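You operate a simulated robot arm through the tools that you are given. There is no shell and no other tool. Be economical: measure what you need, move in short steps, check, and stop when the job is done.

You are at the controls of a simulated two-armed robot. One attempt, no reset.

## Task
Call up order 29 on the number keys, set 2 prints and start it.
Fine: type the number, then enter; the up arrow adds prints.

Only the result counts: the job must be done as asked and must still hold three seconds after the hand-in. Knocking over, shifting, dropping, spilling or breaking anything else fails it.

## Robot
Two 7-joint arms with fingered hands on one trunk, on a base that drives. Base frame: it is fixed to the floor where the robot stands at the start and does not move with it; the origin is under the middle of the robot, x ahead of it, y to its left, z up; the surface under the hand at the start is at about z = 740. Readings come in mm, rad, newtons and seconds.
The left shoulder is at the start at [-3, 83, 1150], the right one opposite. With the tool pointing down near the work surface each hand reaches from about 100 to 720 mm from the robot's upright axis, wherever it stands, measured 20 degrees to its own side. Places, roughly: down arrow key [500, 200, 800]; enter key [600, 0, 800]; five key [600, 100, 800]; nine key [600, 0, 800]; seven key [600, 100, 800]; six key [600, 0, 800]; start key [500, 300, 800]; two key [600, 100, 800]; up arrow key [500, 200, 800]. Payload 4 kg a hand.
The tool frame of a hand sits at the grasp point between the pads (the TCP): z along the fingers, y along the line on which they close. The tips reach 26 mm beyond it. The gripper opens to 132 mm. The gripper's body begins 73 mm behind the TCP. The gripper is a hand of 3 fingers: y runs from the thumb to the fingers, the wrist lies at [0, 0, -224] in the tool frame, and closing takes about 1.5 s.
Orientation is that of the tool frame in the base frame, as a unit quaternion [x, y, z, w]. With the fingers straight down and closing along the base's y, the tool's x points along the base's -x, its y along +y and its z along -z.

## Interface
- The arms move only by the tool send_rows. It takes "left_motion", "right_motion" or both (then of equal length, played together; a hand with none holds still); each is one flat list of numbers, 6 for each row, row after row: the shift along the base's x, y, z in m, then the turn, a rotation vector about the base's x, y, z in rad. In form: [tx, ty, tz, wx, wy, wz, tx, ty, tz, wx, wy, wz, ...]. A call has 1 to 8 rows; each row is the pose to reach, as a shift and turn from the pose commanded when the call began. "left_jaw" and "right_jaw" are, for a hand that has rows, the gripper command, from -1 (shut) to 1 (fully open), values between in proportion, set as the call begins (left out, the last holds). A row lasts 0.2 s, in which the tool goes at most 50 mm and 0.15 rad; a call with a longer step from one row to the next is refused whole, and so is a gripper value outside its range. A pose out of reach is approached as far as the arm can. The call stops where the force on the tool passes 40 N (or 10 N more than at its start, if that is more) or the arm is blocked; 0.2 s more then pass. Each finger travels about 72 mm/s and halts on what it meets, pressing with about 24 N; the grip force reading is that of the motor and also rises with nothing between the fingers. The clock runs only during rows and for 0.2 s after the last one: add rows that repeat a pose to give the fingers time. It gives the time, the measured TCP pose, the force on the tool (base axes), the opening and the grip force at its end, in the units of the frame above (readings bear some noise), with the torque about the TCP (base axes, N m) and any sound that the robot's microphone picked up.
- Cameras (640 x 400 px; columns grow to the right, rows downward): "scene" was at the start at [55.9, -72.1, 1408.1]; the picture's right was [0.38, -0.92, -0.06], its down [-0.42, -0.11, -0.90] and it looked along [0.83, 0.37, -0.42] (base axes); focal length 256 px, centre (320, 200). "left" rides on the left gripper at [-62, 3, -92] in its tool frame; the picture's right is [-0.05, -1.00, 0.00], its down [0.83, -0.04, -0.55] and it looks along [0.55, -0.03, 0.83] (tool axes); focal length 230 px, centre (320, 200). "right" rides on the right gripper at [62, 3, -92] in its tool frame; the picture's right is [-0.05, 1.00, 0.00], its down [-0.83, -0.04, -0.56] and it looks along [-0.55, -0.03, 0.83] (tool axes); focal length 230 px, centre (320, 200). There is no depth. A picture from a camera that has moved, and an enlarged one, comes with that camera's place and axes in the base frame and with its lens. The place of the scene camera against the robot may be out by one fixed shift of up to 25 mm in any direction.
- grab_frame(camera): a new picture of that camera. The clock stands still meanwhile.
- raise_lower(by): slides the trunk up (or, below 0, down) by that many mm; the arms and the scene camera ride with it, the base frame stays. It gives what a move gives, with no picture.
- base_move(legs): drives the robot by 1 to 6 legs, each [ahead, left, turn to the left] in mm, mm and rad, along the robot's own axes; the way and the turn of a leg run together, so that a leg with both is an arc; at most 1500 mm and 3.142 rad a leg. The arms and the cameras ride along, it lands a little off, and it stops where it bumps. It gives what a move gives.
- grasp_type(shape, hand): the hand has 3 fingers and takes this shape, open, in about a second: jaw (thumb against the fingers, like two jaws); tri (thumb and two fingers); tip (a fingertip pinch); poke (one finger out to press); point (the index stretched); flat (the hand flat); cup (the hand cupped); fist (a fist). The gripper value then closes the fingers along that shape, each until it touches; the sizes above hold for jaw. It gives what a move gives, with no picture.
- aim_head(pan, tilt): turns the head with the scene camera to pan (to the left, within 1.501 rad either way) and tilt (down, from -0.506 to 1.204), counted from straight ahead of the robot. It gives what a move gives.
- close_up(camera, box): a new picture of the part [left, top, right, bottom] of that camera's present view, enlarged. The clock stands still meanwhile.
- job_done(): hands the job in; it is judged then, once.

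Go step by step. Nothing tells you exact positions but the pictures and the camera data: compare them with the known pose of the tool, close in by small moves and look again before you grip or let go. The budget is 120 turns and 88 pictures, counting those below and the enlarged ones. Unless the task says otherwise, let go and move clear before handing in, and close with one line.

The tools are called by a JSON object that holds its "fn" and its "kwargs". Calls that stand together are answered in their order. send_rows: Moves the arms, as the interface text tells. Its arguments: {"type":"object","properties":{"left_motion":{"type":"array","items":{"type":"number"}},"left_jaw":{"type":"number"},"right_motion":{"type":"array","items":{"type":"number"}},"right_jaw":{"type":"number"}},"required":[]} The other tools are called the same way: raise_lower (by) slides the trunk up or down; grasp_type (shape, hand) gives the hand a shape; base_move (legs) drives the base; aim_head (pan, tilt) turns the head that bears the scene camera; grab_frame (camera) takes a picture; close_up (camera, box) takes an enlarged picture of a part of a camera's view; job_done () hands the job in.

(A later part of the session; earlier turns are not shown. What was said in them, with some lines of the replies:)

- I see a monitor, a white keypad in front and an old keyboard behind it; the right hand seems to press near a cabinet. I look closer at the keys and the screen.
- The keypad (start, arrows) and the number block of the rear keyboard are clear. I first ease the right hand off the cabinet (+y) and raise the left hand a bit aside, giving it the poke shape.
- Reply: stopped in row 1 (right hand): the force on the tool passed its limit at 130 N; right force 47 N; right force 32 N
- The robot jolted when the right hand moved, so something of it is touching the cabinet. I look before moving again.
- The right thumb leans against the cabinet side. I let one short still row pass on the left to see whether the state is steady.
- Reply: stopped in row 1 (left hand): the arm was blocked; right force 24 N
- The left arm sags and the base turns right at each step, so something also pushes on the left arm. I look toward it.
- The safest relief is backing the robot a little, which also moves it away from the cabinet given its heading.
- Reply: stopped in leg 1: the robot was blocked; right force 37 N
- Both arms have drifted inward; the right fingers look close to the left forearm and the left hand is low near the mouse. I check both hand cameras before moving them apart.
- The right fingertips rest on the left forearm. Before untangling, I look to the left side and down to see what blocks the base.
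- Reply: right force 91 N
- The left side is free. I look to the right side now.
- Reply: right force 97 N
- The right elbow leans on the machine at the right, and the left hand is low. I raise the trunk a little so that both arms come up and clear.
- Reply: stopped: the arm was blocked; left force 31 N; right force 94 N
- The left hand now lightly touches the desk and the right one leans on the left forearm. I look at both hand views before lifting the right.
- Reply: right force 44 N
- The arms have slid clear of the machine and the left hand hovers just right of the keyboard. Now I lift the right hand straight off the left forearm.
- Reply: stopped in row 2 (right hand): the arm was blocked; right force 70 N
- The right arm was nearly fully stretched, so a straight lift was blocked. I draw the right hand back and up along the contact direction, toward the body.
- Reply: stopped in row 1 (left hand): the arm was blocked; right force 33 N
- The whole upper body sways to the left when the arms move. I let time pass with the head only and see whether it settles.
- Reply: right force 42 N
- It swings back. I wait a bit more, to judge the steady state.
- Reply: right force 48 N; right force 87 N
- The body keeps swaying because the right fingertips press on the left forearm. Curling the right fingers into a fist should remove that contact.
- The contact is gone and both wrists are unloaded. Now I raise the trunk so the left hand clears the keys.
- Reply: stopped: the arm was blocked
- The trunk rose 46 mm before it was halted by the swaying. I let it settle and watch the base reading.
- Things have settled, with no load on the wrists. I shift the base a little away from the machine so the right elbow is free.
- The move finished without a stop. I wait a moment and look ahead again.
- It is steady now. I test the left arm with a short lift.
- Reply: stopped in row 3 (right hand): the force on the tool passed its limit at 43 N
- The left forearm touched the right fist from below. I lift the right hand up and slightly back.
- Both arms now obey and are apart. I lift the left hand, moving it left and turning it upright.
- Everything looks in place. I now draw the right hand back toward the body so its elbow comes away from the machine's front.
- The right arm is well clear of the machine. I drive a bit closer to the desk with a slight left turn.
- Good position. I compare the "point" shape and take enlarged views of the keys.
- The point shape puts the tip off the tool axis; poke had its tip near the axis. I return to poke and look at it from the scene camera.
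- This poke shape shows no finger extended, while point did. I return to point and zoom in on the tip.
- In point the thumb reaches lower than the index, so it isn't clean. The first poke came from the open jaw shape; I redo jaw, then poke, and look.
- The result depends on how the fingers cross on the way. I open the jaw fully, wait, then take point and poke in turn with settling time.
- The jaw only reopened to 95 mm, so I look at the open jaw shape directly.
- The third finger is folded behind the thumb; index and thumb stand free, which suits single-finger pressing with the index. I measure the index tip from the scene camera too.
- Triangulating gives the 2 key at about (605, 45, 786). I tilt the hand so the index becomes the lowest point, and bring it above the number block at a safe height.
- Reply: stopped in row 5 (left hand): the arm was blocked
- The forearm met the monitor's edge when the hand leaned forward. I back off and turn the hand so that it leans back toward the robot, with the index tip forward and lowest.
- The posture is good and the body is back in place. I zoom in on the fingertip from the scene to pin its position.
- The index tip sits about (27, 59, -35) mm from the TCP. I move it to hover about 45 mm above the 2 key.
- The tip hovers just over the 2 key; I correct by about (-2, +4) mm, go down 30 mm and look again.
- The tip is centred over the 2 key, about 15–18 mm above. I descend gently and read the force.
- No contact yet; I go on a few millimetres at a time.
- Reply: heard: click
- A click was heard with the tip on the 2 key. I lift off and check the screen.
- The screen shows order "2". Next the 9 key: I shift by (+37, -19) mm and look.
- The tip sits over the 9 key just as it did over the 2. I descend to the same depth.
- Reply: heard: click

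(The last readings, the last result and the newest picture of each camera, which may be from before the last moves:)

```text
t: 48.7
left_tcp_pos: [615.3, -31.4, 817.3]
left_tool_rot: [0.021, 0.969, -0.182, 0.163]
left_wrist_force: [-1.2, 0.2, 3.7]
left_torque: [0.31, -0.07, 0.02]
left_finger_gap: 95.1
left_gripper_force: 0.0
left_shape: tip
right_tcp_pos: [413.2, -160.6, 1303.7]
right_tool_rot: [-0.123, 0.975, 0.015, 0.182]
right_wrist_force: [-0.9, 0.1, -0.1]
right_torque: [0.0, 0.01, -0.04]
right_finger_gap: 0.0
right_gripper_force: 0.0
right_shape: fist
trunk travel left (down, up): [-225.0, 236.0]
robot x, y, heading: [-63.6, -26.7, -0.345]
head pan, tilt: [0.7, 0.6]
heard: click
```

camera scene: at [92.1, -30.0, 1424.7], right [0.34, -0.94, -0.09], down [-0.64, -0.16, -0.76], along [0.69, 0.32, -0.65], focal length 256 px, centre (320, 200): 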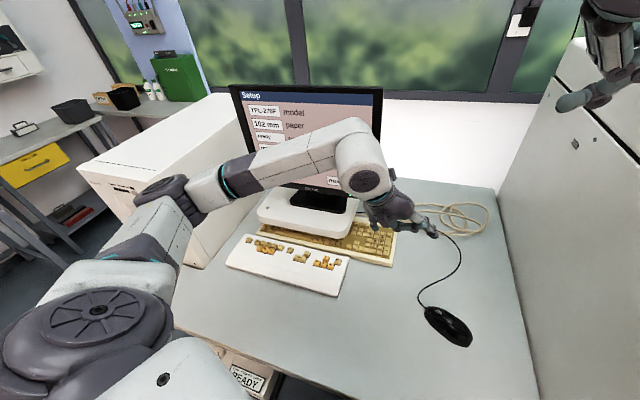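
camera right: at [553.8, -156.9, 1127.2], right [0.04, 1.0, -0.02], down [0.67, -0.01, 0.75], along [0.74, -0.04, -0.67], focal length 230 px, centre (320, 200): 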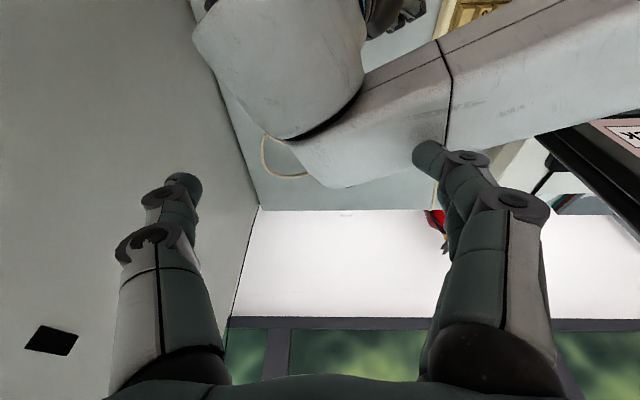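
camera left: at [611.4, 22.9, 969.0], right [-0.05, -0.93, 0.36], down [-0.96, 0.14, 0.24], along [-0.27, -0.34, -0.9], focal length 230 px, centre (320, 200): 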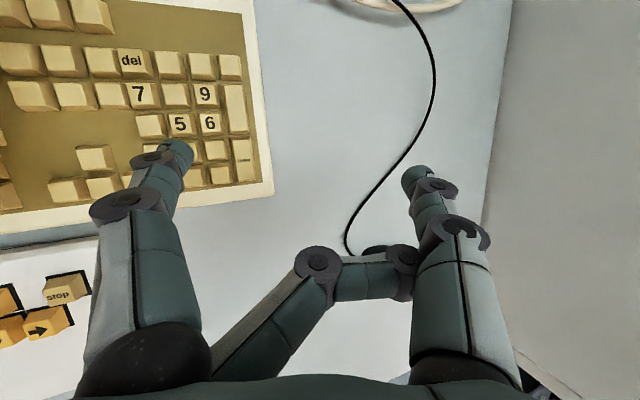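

Clicked. I lift, move over the enter key, and check both the screen and the aim.

{"fn": "send_rows", "kwargs": {"left_motion": [0, 0, 0.01, 0, 0, 0, 0, 0, 0.025, 0, 0, 0, -0.015, -0.005, 0.025, 0, 0, 0, -0.03, -0.011, 0.025, 0, 0, 0, -0.046, -0.017, 0.016, 0, 0, 0, -0.046, -0.017, 0.016, 0, 0, 0]}}

{"fn": "close_up", "kwargs": {"camera": "left", "box": [80, 60, 280, 185]}}

{"fn": "close_up", "kwargs": {"camera": "scene", "box": [225, 80, 395, 210]}}

```text
t: 50.1
left_tcp_pos: [567.5, -46.1, 833.1]
left_tool_rot: [0.02, 0.97, -0.181, 0.163]
left_wrist_force: [-0.5, 0.5, 0.3]
left_torque: [-0.01, 0.0, 0.0]
left_finger_gap: 94.9
left_gripper_force: 0.1
left_shape: tip
right_tcp_pos: [414.2, -160.6, 1303.7]
right_tool_rot: [-0.124, 0.975, 0.016, 0.183]
right_wrist_force: [-0.5, -0.1, -1.0]
right_torque: [0.02, 0.01, 0.02]
right_finger_gap: 0.1
right_gripper_force: 0.0
right_shape: fist
trunk travel left (down, up): [-225.0, 236.0]
robot x, y, heading: [-61.7, -22.2, -0.347]
head pan, tilt: [0.7, 0.6]
```

```text
3.20 times, centred on (180, 122) of left
camera zoom: at [600.4, -9.1, 932.8], right [-0.05, -0.93, 0.36], down [-0.96, 0.14, 0.24], along [-0.27, -0.34, -0.9], focal length 736 px, centre (768, 448)
```

zoom: 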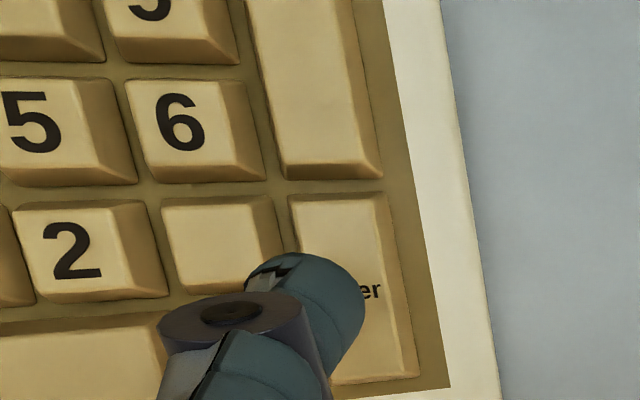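

```text
3.08 times, centred on (310, 145) of scene
camera zoom: at [92.3, -29.5, 1424.7], right [0.34, -0.94, -0.09], down [-0.64, -0.16, -0.76], along [0.69, 0.31, -0.65], focal length 787 px, centre (351, 369)
```

zoom: 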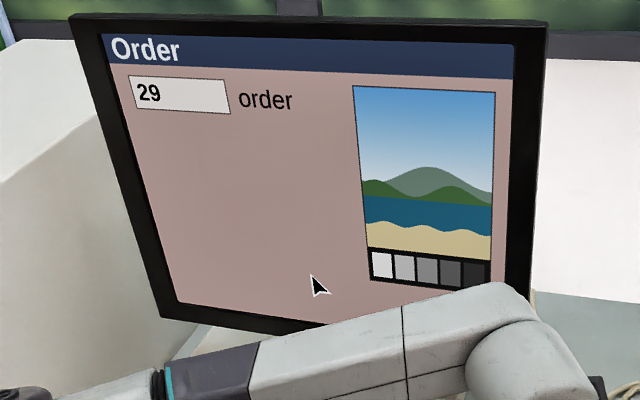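

Order "29" is shown and the tip is over enter. I shift 2 mm right and press.

{"fn": "send_rows", "kwargs": {"left_motion": [0, -0.002, -0.005, 0, 0, 0, 0, -0.002, -0.01, 0, 0, 0, 0, -0.002, -0.013, 0, 0, 0, 0, -0.002, -0.0155, 0, 0, 0, 0, -0.002, -0.0155, 0, 0, 0]}}

```text
t: 51.3
left_tcp_pos: [568.2, -49.5, 816.7]
left_tool_rot: [0.02, 0.97, -0.181, 0.163]
left_wrist_force: [0.0, -0.7, 3.0]
left_torque: [0.22, -0.07, 0.01]
left_finger_gap: 94.9
left_gripper_force: 0.0
left_shape: tip
right_tcp_pos: [413.4, -159.8, 1304.4]
right_tool_rot: [-0.123, 0.975, 0.016, 0.182]
right_wrist_force: [-0.8, 0.8, -0.9]
right_torque: [0.01, 0.01, 0.0]
right_finger_gap: 0.0
right_gripper_force: 0.1
right_shape: fist
trunk travel left (down, up): [-225.0, 236.0]
robot x, y, heading: [-61.1, -24.9, -0.348]
head pan, tilt: [0.7, 0.6]
heard: click
```

Clicked. I lift and move over toward the up arrow on the white keypad, staying at a safe height.

{"fn": "send_rows", "kwargs": {"left_motion": [0, 0, 0.02, 0, 0, 0, 0, 0, 0.05, 0, 0, 0, -0.02, 0.035, 0.065, 0, 0, 0, -0.04, 0.07, 0.065, 0, 0, 0, -0.06, 0.105, 0.065, 0, 0, 0, -0.075, 0.14, 0.065, 0, 0, 0, -0.079, 0.162, 0.05, 0, 0, 0, -0.079, 0.162, 0.05, 0, 0, 0]}}

{"fn": "grab_frame", "kwargs": {"camera": "scene"}}

{"fn": "grab_frame", "kwargs": {"camera": "left"}}

```text
t: 53.1
left_tcp_pos: [489.1, 112.2, 867.0]
left_tool_rot: [0.021, 0.969, -0.181, 0.163]
left_wrist_force: [0.3, 0.5, 0.0]
left_torque: [0.06, 0.0, 0.01]
left_finger_gap: 95.0
left_gripper_force: 0.1
left_shape: tip
right_tcp_pos: [414.6, -160.5, 1302.9]
right_tool_rot: [-0.123, 0.975, 0.016, 0.182]
right_wrist_force: [0.0, -1.3, 1.2]
right_torque: [-0.02, -0.02, -0.01]
right_finger_gap: 0.3
right_gripper_force: 0.0
right_shape: fist
trunk travel left (down, up): [-225.0, 236.0]
robot x, y, heading: [-66.5, -27.5, -0.346]
head pan, tilt: [0.7, 0.6]
```

```text
19 pictures are left
camera scene: at [92.3, -29.3, 1424.7], right [0.34, -0.94, -0.09], down [-0.64, -0.16, -0.76], along [0.69, 0.31, -0.65], focal length 256 px, centre (320, 200)
```

scene: 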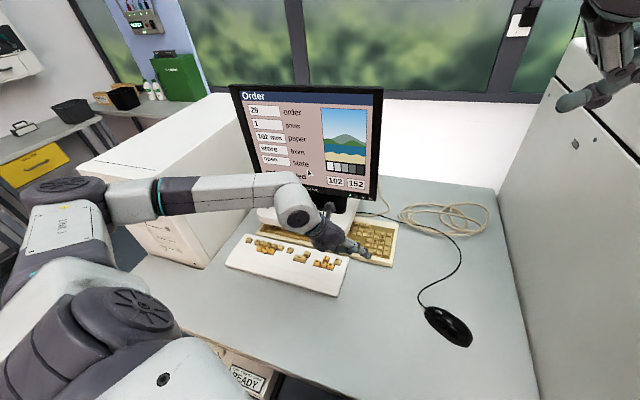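

```text
18 pictures are left
camera left: at [521.4, 150.5, 967.5], right [-0.05, -0.93, 0.36], down [-0.96, 0.14, 0.24], along [-0.27, -0.34, -0.9], focal length 230 px, centre (320, 200)
```

left: 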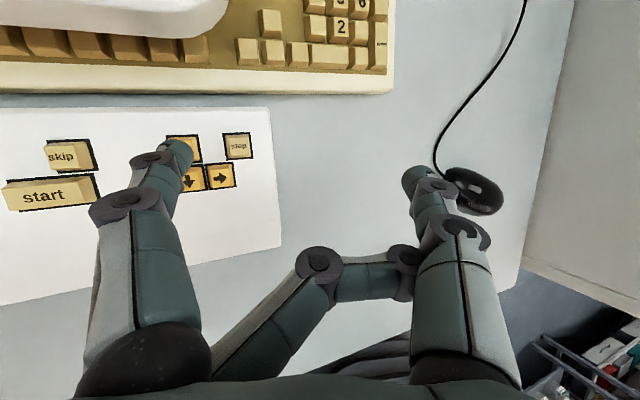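

The order is called up with 1 print showing, and the tip is near the up arrow. I descend 28 mm and check the aim.

{"fn": "send_rows", "kwargs": {"left_motion": [0, 0, -0.01, 0, 0, 0, 0, 0, -0.02, 0, 0, 0, 0, 0, -0.028, 0, 0, 0, 0, 0, -0.028, 0, 0, 0]}}

{"fn": "close_up", "kwargs": {"camera": "left", "box": [80, 60, 280, 185]}}

{"fn": "close_up", "kwargs": {"camera": "scene", "box": [225, 80, 395, 210]}}

```text
t: 54.1
left_tcp_pos: [489.0, 111.9, 839.1]
left_tool_rot: [0.02, 0.969, -0.182, 0.164]
left_wrist_force: [0.0, -0.3, -0.2]
left_torque: [0.0, -0.01, 0.0]
left_finger_gap: 94.8
left_gripper_force: 0.1
left_shape: tip
right_tcp_pos: [414.1, -159.8, 1304.4]
right_tool_rot: [-0.124, 0.975, 0.015, 0.182]
right_wrist_force: [0.2, 0.2, -0.6]
right_torque: [0.0, 0.03, 0.02]
right_finger_gap: 0.0
right_gripper_force: 0.0
right_shape: fist
trunk travel left (down, up): [-225.0, 236.0]
robot x, y, heading: [-61.6, -23.8, -0.347]
head pan, tilt: [0.7, 0.6]
```

```text
3.20 times, centred on (180, 122) of left
camera zoom: at [521.6, 150.5, 938.9], right [-0.05, -0.93, 0.36], down [-0.96, 0.14, 0.24], along [-0.27, -0.34, -0.9], focal length 736 px, centre (768, 448)
```

zoom: 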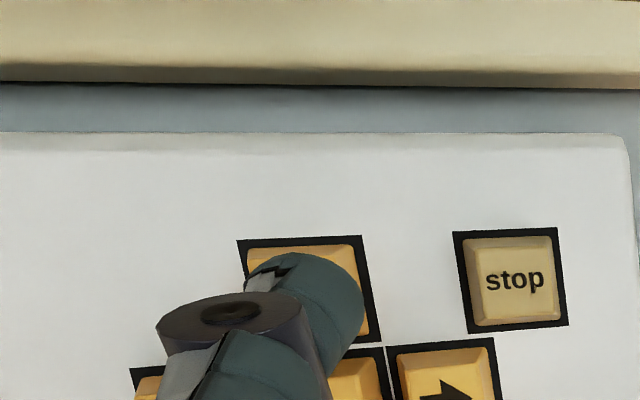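

```text
3.08 times, centred on (310, 145) of scene
camera zoom: at [92.3, -29.3, 1424.7], right [0.34, -0.94, -0.09], down [-0.64, -0.16, -0.76], along [0.69, 0.31, -0.65], focal length 787 px, centre (351, 369)
```

zoom: 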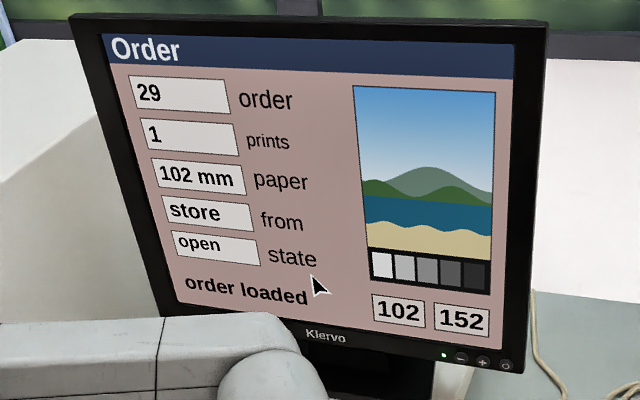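

Order 29 is loaded with 1 print. I correct 4.5 mm left and press the up arrow slowly.

{"fn": "send_rows", "kwargs": {"left_motion": [-0.001, 0.0045, -0.004, 0, 0, 0, -0.001, 0.0045, -0.008, 0, 0, 0, -0.001, 0.0045, -0.012, 0, 0, 0, -0.001, 0.0045, -0.016, 0, 0, 0, -0.001, 0.0045, -0.018, 0, 0, 0, -0.001, 0.0045, -0.018, 0, 0, 0]}}

{"fn": "close_up", "kwargs": {"camera": "left", "box": [80, 60, 280, 185]}}

```text
t: 55.5
left_tcp_pos: [490.3, 115.5, 824.2]
left_tool_rot: [0.021, 0.969, -0.183, 0.166]
left_wrist_force: [-6.6, -2.1, 29.9]
left_torque: [1.98, -0.37, 0.41]
left_finger_gap: 94.5
left_gripper_force: 0.1
left_shape: tip
right_tcp_pos: [413.2, -161.3, 1303.7]
right_tool_rot: [-0.123, 0.976, 0.014, 0.181]
right_wrist_force: [0.2, -0.4, -0.1]
right_torque: [0.0, -0.01, 0.0]
right_finger_gap: 0.0
right_gripper_force: 0.0
right_shape: fist
trunk travel left (down, up): [-225.0, 236.0]
robot x, y, heading: [-62.6, -26.1, -0.347]
head pan, tilt: [0.7, 0.6]
heard: click
```

```text
3.20 times, centred on (180, 122) of left
camera zoom: at [520.6, 154.0, 923.8], right [-0.05, -0.93, 0.36], down [-0.96, 0.14, 0.23], along [-0.27, -0.34, -0.9], focal length 736 px, centre (768, 448)
```

zoom: 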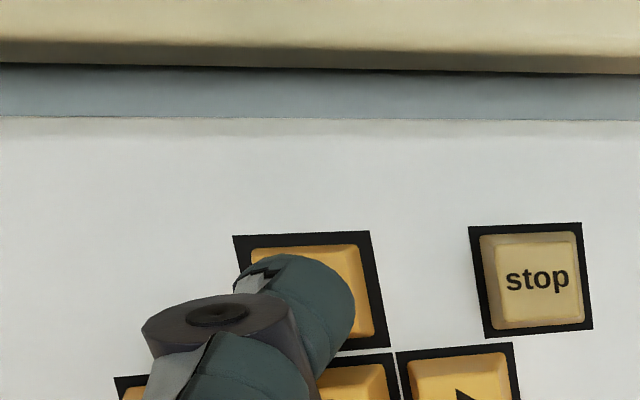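

It clicked and bottomed out at 30 N. I lift and check the screen.

{"fn": "send_rows", "kwargs": {"left_motion": [0, 0, 0.01, 0, 0, 0, 0, 0, 0.03, 0, 0, 0, 0, 0, 0.04, 0, 0, 0, 0, 0, 0.04, 0, 0, 0]}}

{"fn": "close_up", "kwargs": {"camera": "scene", "box": [225, 80, 395, 210]}}

{"fn": "grab_frame", "kwargs": {"camera": "left"}}

```text
t: 56.5
left_tcp_pos: [489.6, 117.4, 860.7]
left_tool_rot: [0.019, 0.97, -0.181, 0.163]
left_wrist_force: [0.7, 0.1, 0.4]
left_torque: [-0.02, -0.02, -0.03]
left_finger_gap: 94.9
left_gripper_force: 0.2
left_shape: tip
right_tcp_pos: [413.8, -161.9, 1303.3]
right_tool_rot: [-0.123, 0.975, 0.015, 0.182]
right_wrist_force: [-0.4, -0.6, 0.0]
right_torque: [0.01, -0.01, 0.0]
right_finger_gap: 0.1
right_gripper_force: 0.0
right_shape: fist
trunk travel left (down, up): [-225.0, 236.0]
robot x, y, heading: [-58.2, -27.0, -0.348]
head pan, tilt: [0.7, 0.6]
```

```text
3.08 times, centred on (310, 145) of scene
camera zoom: at [92.2, -30.3, 1424.7], right [0.34, -0.94, -0.09], down [-0.64, -0.16, -0.76], along [0.69, 0.32, -0.65], focal length 787 px, centre (351, 369)
```

zoom: 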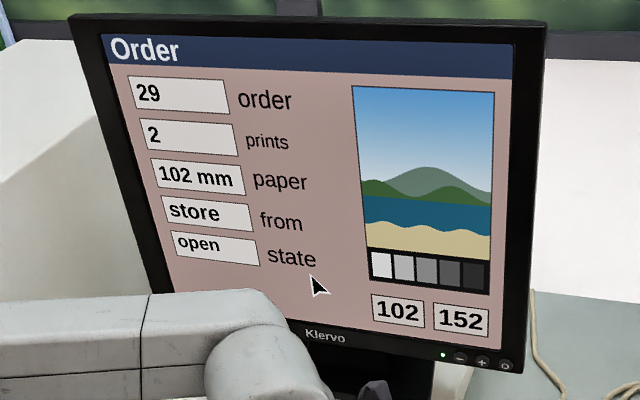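

```text
13 pictures are left
camera left: at [520.9, 154.6, 960.7], right [-0.05, -0.93, 0.36], down [-0.96, 0.14, 0.24], along [-0.27, -0.34, -0.9], focal length 230 px, centre (320, 200)
```

left: 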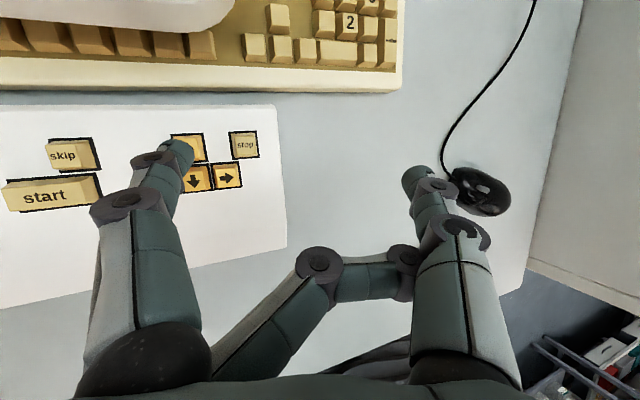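

Two prints are set. I move over to the start key, by about (-20, +74) mm, and check the aim.

{"fn": "send_rows", "kwargs": {"left_motion": [-0.005, 0.02, 0, 0, 0, 0, -0.01, 0.04, 0, 0, 0, 0, -0.015, 0.058, 0, 0, 0, 0, -0.02, 0.074, 0, 0, 0, 0, -0.02, 0.074, -0.015, 0, 0, 0, -0.02, 0.074, -0.015, 0, 0, 0]}}

{"fn": "close_up", "kwargs": {"camera": "left", "box": [80, 60, 280, 185]}}

{"fn": "grab_frame", "kwargs": {"camera": "scene"}}

```text
t: 57.9
left_tcp_pos: [469.1, 192.3, 846.3]
left_tool_rot: [0.02, 0.97, -0.182, 0.163]
left_wrist_force: [0.4, -0.2, -0.4]
left_torque: [0.0, 0.01, 0.03]
left_finger_gap: 95.1
left_gripper_force: 0.1
left_shape: tip
right_tcp_pos: [414.5, -160.6, 1304.5]
right_tool_rot: [-0.123, 0.976, 0.015, 0.181]
right_wrist_force: [0.2, -0.5, -0.2]
right_torque: [0.02, 0.01, 0.0]
right_finger_gap: 0.0
right_gripper_force: 0.0
right_shape: fist
trunk travel left (down, up): [-225.0, 236.0]
robot x, y, heading: [-64.0, -26.5, -0.346]
head pan, tilt: [0.7, 0.6]
```

```text
3.20 times, centred on (180, 122) of left
camera zoom: at [500.9, 229.1, 946.1], right [-0.05, -0.93, 0.36], down [-0.96, 0.14, 0.23], along [-0.27, -0.34, -0.9], focal length 736 px, centre (768, 448)
```

zoom: 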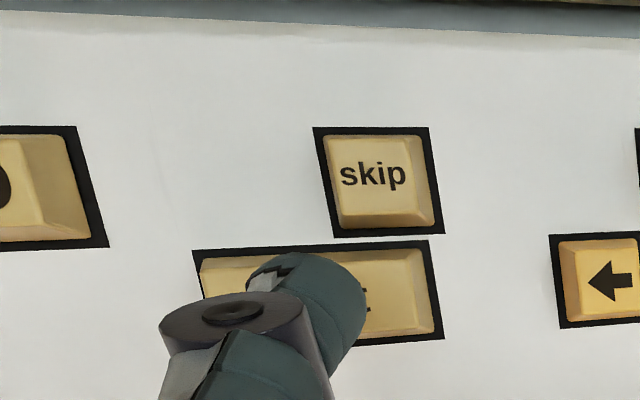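

```text
11 pictures are left
camera scene: at [92.1, -30.1, 1424.7], right [0.34, -0.94, -0.09], down [-0.64, -0.16, -0.76], along [0.69, 0.32, -0.65], focal length 256 px, centre (320, 200)
```

scene: 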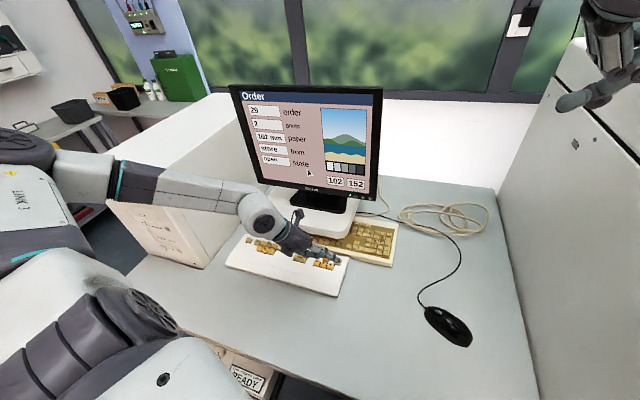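

The tip is centred on the start key. I press it slowly.

{"fn": "send_rows", "kwargs": {"left_motion": [-0.002, 0, -0.006, 0, 0, 0, -0.002, 0, -0.012, 0, 0, 0, -0.002, 0, -0.016, 0, 0, 0, -0.002, 0, -0.019, 0, 0, 0, -0.002, 0, -0.021, 0, 0, 0]}}

```text
t: 59.1
left_tcp_pos: [467.7, 191.4, 826.1]
left_tool_rot: [0.021, 0.97, -0.181, 0.162]
left_wrist_force: [-1.3, -0.2, 1.1]
left_torque: [0.04, 0.0, 0.05]
left_finger_gap: 94.8
left_gripper_force: 0.1
left_shape: tip
right_tcp_pos: [413.8, -160.0, 1304.7]
right_tool_rot: [-0.123, 0.976, 0.015, 0.181]
right_wrist_force: [-0.4, -0.3, -0.1]
right_torque: [0.03, -0.01, 0.02]
right_finger_gap: 0.1
right_gripper_force: 0.1
right_shape: fist
trunk travel left (down, up): [-225.0, 236.0]
robot x, y, heading: [-61.1, -28.4, -0.353]
head pan, tilt: [0.7, 0.6]
heard: click
```

A click with light force. I lift off and check the screen.

{"fn": "send_rows", "kwargs": {"left_motion": [0, 0, 0.015, 0, 0, 0, 0, 0, 0.04, 0, 0, 0, 0, 0, 0.07, 0, 0, 0, 0, 0, 0.07, 0, 0, 0]}}

{"fn": "close_up", "kwargs": {"camera": "scene", "box": [225, 80, 395, 210]}}

{"fn": "grab_frame", "kwargs": {"camera": "scene"}}

```text
t: 60.1
left_tcp_pos: [468.2, 192.2, 895.1]
left_tool_rot: [0.02, 0.97, -0.182, 0.163]
left_wrist_force: [-0.3, -0.3, 0.2]
left_torque: [0.01, -0.01, -0.01]
left_finger_gap: 94.9
left_gripper_force: 0.0
left_shape: tip
right_tcp_pos: [413.9, -161.9, 1303.5]
right_tool_rot: [-0.124, 0.975, 0.016, 0.182]
right_wrist_force: [0.5, -0.8, -0.1]
right_torque: [0.01, 0.01, 0.0]
right_finger_gap: 0.2
right_gripper_force: 0.1
right_shape: fist
trunk travel left (down, up): [-225.0, 236.0]
robot x, y, heading: [-60.9, -27.0, -0.351]
head pan, tilt: [0.7, 0.6]
```

```text
3.08 times, centred on (310, 145) of scene
camera zoom: at [92.2, -30.0, 1424.7], right [0.34, -0.94, -0.09], down [-0.64, -0.16, -0.76], along [0.69, 0.32, -0.65], focal length 787 px, centre (351, 369)
```

zoom: 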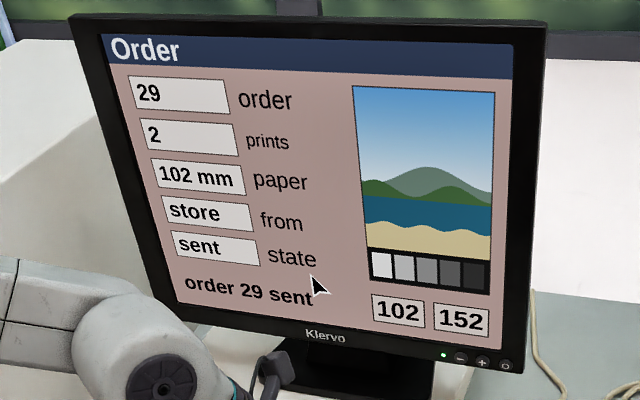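

```text
9 pictures are left
camera scene: at [92.2, -30.0, 1424.7], right [0.34, -0.94, -0.09], down [-0.64, -0.16, -0.76], along [0.69, 0.32, -0.65], focal length 256 px, centre (320, 200)
```

scene: 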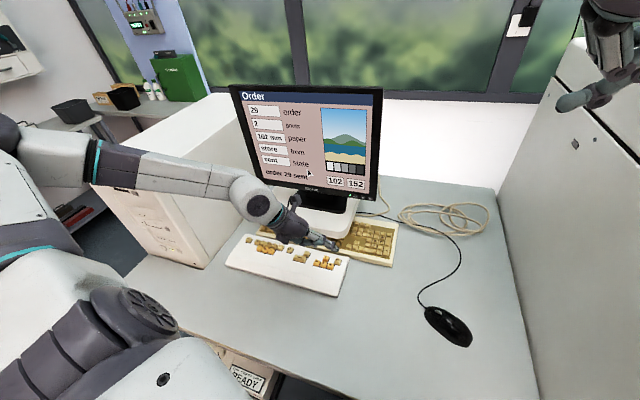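

The screen reads "order 29 sent" with 2 prints, and the hand is clear above the keypad. I hand the job in.

{"fn": "job_done", "kwargs": {}}

```text
The job is handed in.
```

Order 29 was called up, set to 2 prints and started; the screen showed "order 29 sent" before I handed in. Early on, the right arm pressed against the machine on the right, the left hand rested on the desk, and the left forearm met the monitor's edge. The last views showed nothing knocked over or visibly shifted, but I did not check the machine on the right closely.
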